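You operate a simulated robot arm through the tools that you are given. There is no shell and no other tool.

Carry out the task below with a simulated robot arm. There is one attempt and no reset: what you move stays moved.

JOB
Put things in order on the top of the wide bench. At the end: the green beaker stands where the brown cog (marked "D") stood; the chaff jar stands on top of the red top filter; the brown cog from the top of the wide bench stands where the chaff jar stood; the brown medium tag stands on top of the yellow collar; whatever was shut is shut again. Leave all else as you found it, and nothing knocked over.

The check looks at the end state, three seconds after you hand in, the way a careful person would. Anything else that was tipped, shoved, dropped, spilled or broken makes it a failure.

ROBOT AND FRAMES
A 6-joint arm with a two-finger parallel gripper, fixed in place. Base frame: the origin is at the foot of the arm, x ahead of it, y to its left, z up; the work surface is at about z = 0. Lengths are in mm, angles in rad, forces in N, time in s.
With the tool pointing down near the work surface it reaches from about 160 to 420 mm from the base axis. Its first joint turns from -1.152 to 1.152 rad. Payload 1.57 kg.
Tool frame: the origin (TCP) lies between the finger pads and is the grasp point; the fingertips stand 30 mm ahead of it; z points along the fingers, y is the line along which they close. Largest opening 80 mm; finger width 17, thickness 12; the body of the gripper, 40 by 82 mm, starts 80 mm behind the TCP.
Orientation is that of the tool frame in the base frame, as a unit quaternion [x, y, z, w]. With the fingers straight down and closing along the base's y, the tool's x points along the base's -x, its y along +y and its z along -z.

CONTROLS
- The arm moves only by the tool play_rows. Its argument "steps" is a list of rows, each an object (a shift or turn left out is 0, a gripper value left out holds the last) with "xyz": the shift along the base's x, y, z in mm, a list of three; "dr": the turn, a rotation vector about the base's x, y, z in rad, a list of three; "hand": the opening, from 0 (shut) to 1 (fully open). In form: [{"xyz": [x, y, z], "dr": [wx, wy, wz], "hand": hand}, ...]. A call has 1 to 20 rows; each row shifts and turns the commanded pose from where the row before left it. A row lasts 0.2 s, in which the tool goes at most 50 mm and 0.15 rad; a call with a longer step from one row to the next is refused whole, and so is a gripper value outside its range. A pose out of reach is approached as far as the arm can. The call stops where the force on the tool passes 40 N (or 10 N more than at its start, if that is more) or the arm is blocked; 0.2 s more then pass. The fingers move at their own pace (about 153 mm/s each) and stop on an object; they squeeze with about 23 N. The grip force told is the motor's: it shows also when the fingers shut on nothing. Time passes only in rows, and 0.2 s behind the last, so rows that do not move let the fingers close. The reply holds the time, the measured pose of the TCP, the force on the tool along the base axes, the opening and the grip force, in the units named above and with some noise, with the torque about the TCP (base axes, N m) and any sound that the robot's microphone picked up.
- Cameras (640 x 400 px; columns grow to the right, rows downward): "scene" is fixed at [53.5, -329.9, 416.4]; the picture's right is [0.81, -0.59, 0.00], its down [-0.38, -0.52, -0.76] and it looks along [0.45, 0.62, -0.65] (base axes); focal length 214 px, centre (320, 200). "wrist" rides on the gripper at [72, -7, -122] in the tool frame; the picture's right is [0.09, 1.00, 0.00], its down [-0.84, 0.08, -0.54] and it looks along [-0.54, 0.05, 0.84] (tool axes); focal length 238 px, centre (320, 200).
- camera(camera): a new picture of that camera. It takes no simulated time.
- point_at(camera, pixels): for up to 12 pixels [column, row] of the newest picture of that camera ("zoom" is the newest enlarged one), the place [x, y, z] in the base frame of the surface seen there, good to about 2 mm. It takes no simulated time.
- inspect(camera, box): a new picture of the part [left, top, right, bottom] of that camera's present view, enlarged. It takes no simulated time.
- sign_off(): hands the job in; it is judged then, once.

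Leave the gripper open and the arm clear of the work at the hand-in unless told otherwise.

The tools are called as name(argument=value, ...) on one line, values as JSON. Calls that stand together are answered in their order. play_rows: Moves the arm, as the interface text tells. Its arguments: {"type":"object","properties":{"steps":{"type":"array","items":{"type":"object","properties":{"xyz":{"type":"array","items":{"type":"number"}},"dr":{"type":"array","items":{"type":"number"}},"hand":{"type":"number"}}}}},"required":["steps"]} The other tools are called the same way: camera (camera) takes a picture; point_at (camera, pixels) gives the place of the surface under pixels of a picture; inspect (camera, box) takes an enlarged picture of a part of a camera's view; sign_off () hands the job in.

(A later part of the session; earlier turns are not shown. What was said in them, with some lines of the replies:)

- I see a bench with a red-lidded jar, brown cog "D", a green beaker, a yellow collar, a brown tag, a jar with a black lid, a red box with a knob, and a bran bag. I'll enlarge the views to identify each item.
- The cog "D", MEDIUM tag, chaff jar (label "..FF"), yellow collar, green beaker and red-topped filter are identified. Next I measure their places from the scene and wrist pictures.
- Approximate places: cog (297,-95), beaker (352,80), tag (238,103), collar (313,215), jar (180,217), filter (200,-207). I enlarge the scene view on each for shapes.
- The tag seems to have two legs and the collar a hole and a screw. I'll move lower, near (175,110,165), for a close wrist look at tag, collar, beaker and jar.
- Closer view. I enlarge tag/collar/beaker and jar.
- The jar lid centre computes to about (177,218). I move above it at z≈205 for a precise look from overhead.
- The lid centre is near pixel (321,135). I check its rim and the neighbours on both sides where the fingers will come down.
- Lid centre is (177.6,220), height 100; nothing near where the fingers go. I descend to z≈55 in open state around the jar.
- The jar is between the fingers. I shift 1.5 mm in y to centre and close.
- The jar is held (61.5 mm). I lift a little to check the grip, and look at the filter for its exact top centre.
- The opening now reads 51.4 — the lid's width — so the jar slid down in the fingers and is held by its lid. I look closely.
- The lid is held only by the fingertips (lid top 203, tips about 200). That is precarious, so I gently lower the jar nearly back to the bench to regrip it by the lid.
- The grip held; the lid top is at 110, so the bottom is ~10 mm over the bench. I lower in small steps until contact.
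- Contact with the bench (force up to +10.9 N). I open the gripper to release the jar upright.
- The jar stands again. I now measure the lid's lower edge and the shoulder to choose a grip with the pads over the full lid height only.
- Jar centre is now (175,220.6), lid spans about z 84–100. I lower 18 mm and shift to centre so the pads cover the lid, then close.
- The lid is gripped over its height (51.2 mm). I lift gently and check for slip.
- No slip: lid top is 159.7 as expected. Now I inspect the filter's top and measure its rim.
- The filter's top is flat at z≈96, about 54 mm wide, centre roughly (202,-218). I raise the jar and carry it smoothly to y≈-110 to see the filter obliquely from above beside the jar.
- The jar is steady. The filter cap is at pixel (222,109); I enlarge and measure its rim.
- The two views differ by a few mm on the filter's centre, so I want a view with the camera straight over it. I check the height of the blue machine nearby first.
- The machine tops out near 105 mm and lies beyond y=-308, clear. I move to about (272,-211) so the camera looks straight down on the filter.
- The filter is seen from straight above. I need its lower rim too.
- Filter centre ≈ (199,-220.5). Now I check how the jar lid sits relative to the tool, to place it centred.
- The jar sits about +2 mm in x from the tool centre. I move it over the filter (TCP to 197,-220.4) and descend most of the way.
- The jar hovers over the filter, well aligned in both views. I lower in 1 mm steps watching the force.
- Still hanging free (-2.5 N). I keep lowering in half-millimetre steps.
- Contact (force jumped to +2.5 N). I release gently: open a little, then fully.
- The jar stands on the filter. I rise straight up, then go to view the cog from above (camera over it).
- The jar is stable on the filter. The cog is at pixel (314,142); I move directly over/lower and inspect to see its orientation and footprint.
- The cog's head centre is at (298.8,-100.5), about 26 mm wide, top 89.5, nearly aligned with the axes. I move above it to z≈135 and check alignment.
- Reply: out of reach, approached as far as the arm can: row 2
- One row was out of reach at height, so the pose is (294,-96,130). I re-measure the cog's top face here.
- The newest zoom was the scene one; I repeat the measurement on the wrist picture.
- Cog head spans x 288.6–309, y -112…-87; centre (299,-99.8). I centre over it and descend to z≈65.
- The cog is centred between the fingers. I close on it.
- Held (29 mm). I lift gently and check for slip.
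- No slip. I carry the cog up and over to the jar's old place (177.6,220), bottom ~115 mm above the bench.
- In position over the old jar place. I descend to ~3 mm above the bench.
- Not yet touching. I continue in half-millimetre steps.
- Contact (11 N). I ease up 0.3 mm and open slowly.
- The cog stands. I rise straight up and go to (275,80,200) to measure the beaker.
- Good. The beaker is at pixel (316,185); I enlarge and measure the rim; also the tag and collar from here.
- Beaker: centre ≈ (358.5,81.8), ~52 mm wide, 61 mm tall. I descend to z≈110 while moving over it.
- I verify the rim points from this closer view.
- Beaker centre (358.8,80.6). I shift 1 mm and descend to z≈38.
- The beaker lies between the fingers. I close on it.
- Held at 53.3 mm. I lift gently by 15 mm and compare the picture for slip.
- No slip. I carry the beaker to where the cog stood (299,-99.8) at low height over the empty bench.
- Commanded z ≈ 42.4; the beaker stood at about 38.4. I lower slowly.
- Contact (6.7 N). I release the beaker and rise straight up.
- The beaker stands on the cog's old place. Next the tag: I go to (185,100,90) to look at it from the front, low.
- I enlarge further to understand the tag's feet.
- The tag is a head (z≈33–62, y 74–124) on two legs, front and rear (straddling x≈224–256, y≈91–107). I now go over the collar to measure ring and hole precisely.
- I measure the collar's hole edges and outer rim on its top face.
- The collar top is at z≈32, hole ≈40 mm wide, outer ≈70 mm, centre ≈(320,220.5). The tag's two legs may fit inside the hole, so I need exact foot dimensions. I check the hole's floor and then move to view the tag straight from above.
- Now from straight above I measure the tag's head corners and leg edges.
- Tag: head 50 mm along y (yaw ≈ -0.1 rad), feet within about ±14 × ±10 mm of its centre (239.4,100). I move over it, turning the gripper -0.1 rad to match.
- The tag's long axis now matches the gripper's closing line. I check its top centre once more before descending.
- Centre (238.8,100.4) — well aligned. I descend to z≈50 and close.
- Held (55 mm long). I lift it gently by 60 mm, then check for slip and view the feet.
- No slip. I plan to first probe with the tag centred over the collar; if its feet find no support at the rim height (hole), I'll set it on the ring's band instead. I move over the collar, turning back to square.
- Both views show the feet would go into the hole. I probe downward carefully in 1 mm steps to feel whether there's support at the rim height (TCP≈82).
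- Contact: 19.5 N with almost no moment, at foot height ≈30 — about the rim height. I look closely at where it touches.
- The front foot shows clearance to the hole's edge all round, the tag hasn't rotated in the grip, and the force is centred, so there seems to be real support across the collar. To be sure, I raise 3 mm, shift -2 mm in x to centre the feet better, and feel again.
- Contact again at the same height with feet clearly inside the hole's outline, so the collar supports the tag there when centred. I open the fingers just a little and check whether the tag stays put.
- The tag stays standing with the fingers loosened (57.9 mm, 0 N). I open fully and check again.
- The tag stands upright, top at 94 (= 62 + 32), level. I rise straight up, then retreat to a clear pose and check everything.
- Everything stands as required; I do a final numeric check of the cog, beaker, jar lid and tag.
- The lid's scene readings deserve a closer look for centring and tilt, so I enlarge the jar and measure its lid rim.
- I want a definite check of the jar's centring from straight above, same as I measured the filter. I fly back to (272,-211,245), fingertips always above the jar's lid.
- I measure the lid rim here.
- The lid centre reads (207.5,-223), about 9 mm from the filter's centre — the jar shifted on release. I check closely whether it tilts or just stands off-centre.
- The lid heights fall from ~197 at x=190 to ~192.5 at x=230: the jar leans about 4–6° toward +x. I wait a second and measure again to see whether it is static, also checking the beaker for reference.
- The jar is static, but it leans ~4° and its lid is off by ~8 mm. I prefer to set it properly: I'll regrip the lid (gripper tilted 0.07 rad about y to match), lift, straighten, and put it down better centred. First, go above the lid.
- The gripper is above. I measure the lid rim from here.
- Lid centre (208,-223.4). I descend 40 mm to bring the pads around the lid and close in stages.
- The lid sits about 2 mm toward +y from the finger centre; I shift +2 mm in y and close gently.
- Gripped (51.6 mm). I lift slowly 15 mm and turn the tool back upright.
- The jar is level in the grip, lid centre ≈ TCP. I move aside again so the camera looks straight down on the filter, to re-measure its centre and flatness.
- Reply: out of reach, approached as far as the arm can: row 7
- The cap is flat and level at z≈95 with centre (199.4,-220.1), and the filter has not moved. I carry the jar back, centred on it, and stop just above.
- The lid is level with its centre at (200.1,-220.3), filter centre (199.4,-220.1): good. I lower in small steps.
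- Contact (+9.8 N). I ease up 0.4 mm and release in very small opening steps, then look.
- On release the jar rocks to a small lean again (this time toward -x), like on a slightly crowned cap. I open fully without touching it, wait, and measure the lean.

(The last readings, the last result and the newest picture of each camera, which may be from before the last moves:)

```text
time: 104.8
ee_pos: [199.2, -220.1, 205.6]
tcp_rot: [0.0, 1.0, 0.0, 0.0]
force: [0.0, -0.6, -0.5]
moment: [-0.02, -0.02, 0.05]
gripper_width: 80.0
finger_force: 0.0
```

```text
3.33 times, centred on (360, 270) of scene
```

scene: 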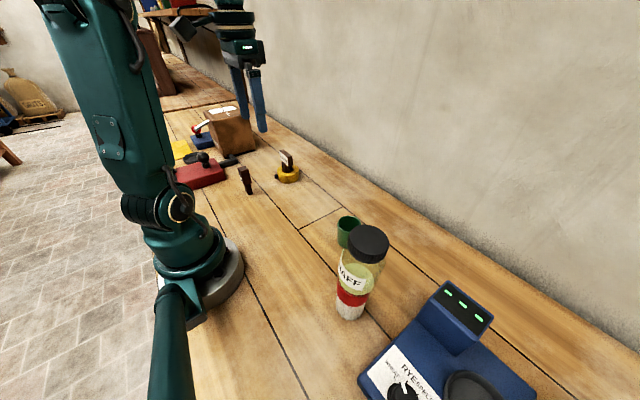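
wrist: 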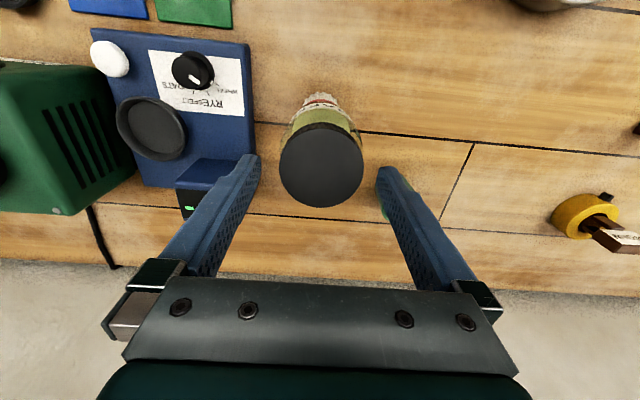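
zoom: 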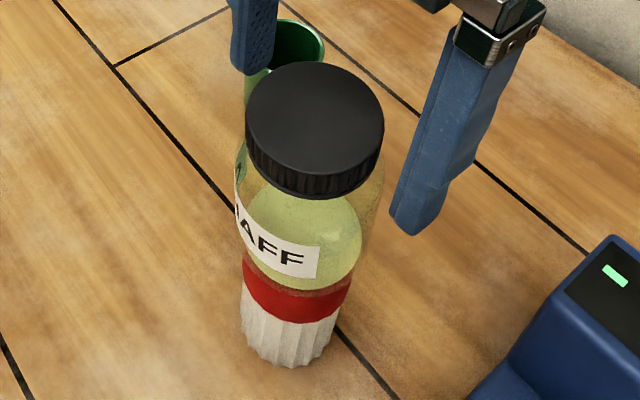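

The lean is the same ~4° magnitude whichever way it settles, and the jar is static, so this is how the jar naturally rests on this cap. It is well centred on the filter. I rise straight up clear of it and retreat to the starting area.

play_rows(steps=[{"xyz": [0, 0, 6]}, {"xyz": [0, 0, 14]}, {"xyz": [0, 0, 25]}, {"xyz": [0, 0, 30]}, {}, {"xyz": [3, 30, 0]}, {"xyz": [3, 45, 0]}, {"xyz": [0, 45, 0]}, {"xyz": [0, 45, 0]}, {"xyz": [0, 45, 0]}, {"xyz": [-3, 45, 0]}, {"xyz": [-3, 45, 0]}, {"xyz": [0, 35, 0]}, {}, {}, {}])

camera(camera="scene")

inspect(camera="scene", box=[300, 190, 440, 330])

inspect(camera="scene", box=[160, 90, 380, 230])

camera(camera="wrist")

```text
time: 108.2
ee_pos: [198.3, 114.2, 279.6]
tcp_rot: [0.0, 1.0, 0.0, 0.001]
force: [0.4, -0.1, 0.2]
moment: [0.04, -0.04, 0.01]
gripper_width: 79.6
finger_force: 0.1
```

```text
taken
```

scene: 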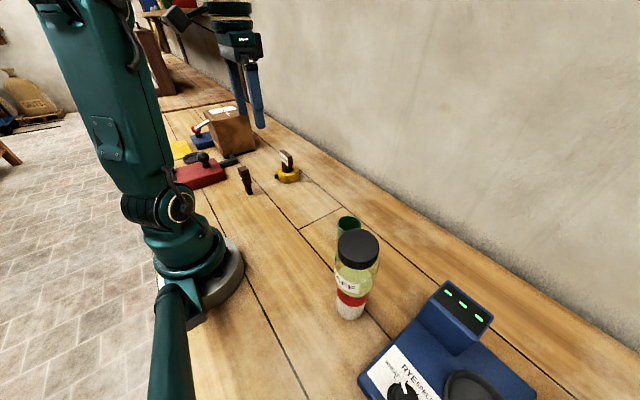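

```text
2.86 times, centred on (370, 260) of scene
```

zoom: 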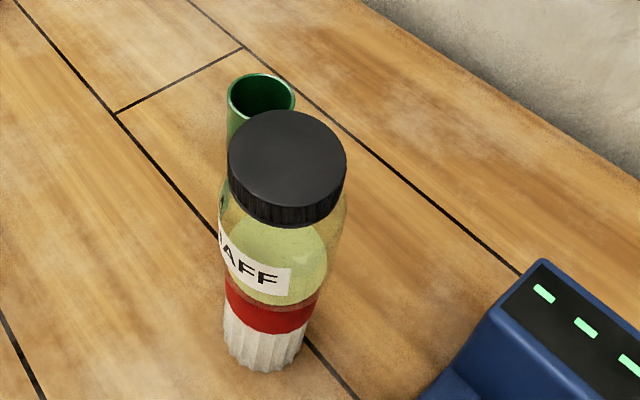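

```text
2.86 times, centred on (270, 160) of scene
```

zoom: 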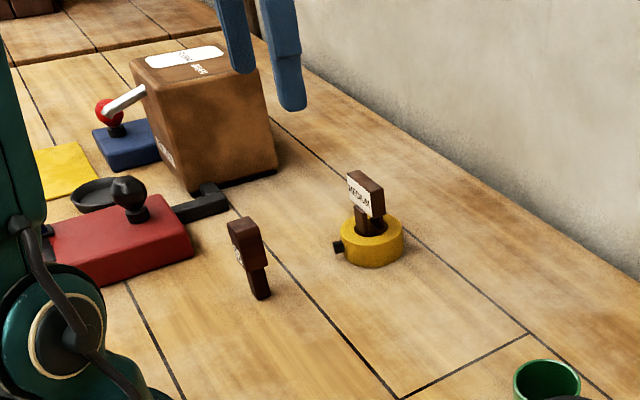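

```text
taken
```

wrist: 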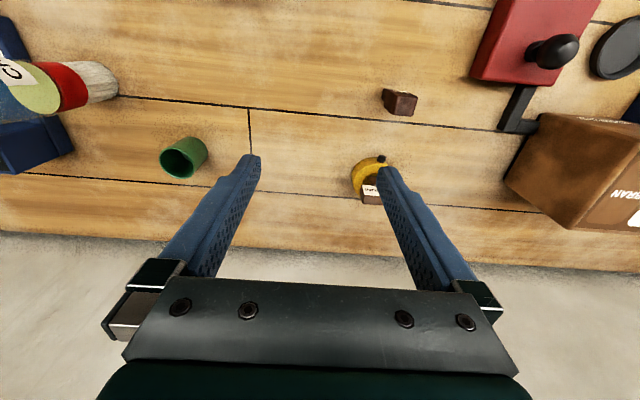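

All items are in place. I wait two more seconds to confirm that the jar stays still.

play_rows(steps=[{}, {}, {}, {}, {}, {}, {}, {}, {}, {}])

inspect(camera="scene", box=[300, 190, 440, 330])

point_at(camera="zoom", pixels=[[288, 125], [288, 150], [288, 190], [245, 155], [330, 160], [260, 180], [315, 135]])

```text
time: 110.4
ee_pos: [197.4, 113.7, 280.0]
tcp_rot: [0.0, 1.0, -0.001, 0.0]
force: [-0.5, 0.2, -0.7]
moment: [-0.03, 0.0, 0.0]
gripper_width: 79.8
finger_force: 0.2
```

```text
2.86 times, centred on (370, 260) of scene
```

zoom: 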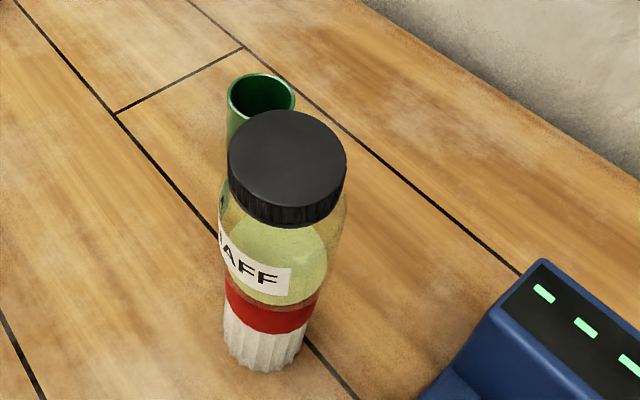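

```text
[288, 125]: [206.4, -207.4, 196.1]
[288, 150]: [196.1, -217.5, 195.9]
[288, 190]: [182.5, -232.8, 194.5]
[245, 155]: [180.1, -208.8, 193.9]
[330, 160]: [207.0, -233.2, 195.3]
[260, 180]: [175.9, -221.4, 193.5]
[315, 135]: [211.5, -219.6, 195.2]
```

The pictures are identical, so the jar is not moving. Its lid leans slightly, with a height spread of about 2.5 mm. The beaker, cog and tag are all standing in their places, the gripper is open, and the arm is clear. I hand in.

sign_off()

```text
The job is handed in.
```

I've handed the job in with all four items in place. The one flaw I could see is that the chaff jar leans about 4° on the filter.

- **Green beaker:** stands where the cog marked "D" stood.
- **Chaff jar:** stands on the red top filter and stayed still over the last few seconds I watched. I re-set it once because it leaned. It settled at the same angle the other way, so I left it.
- **Brown cog:** stands where the chaff jar stood.
- **Medium tag:** stands upright and level, centred on the yellow collar. Its feet look as if they sit over the hole, but it met firm support at rim height when I lowered it, and it held after release.
- **Shut things:** I opened nothing, and the jar's lid stayed on throughout.

On my first lift the jar slid down in the fingers until only its lid was held. I lowered it back to the bench and gripped it by the lid instead; nothing was dropped or spilled.

The gripper is open and the arm is back near its starting position, clear of the work.
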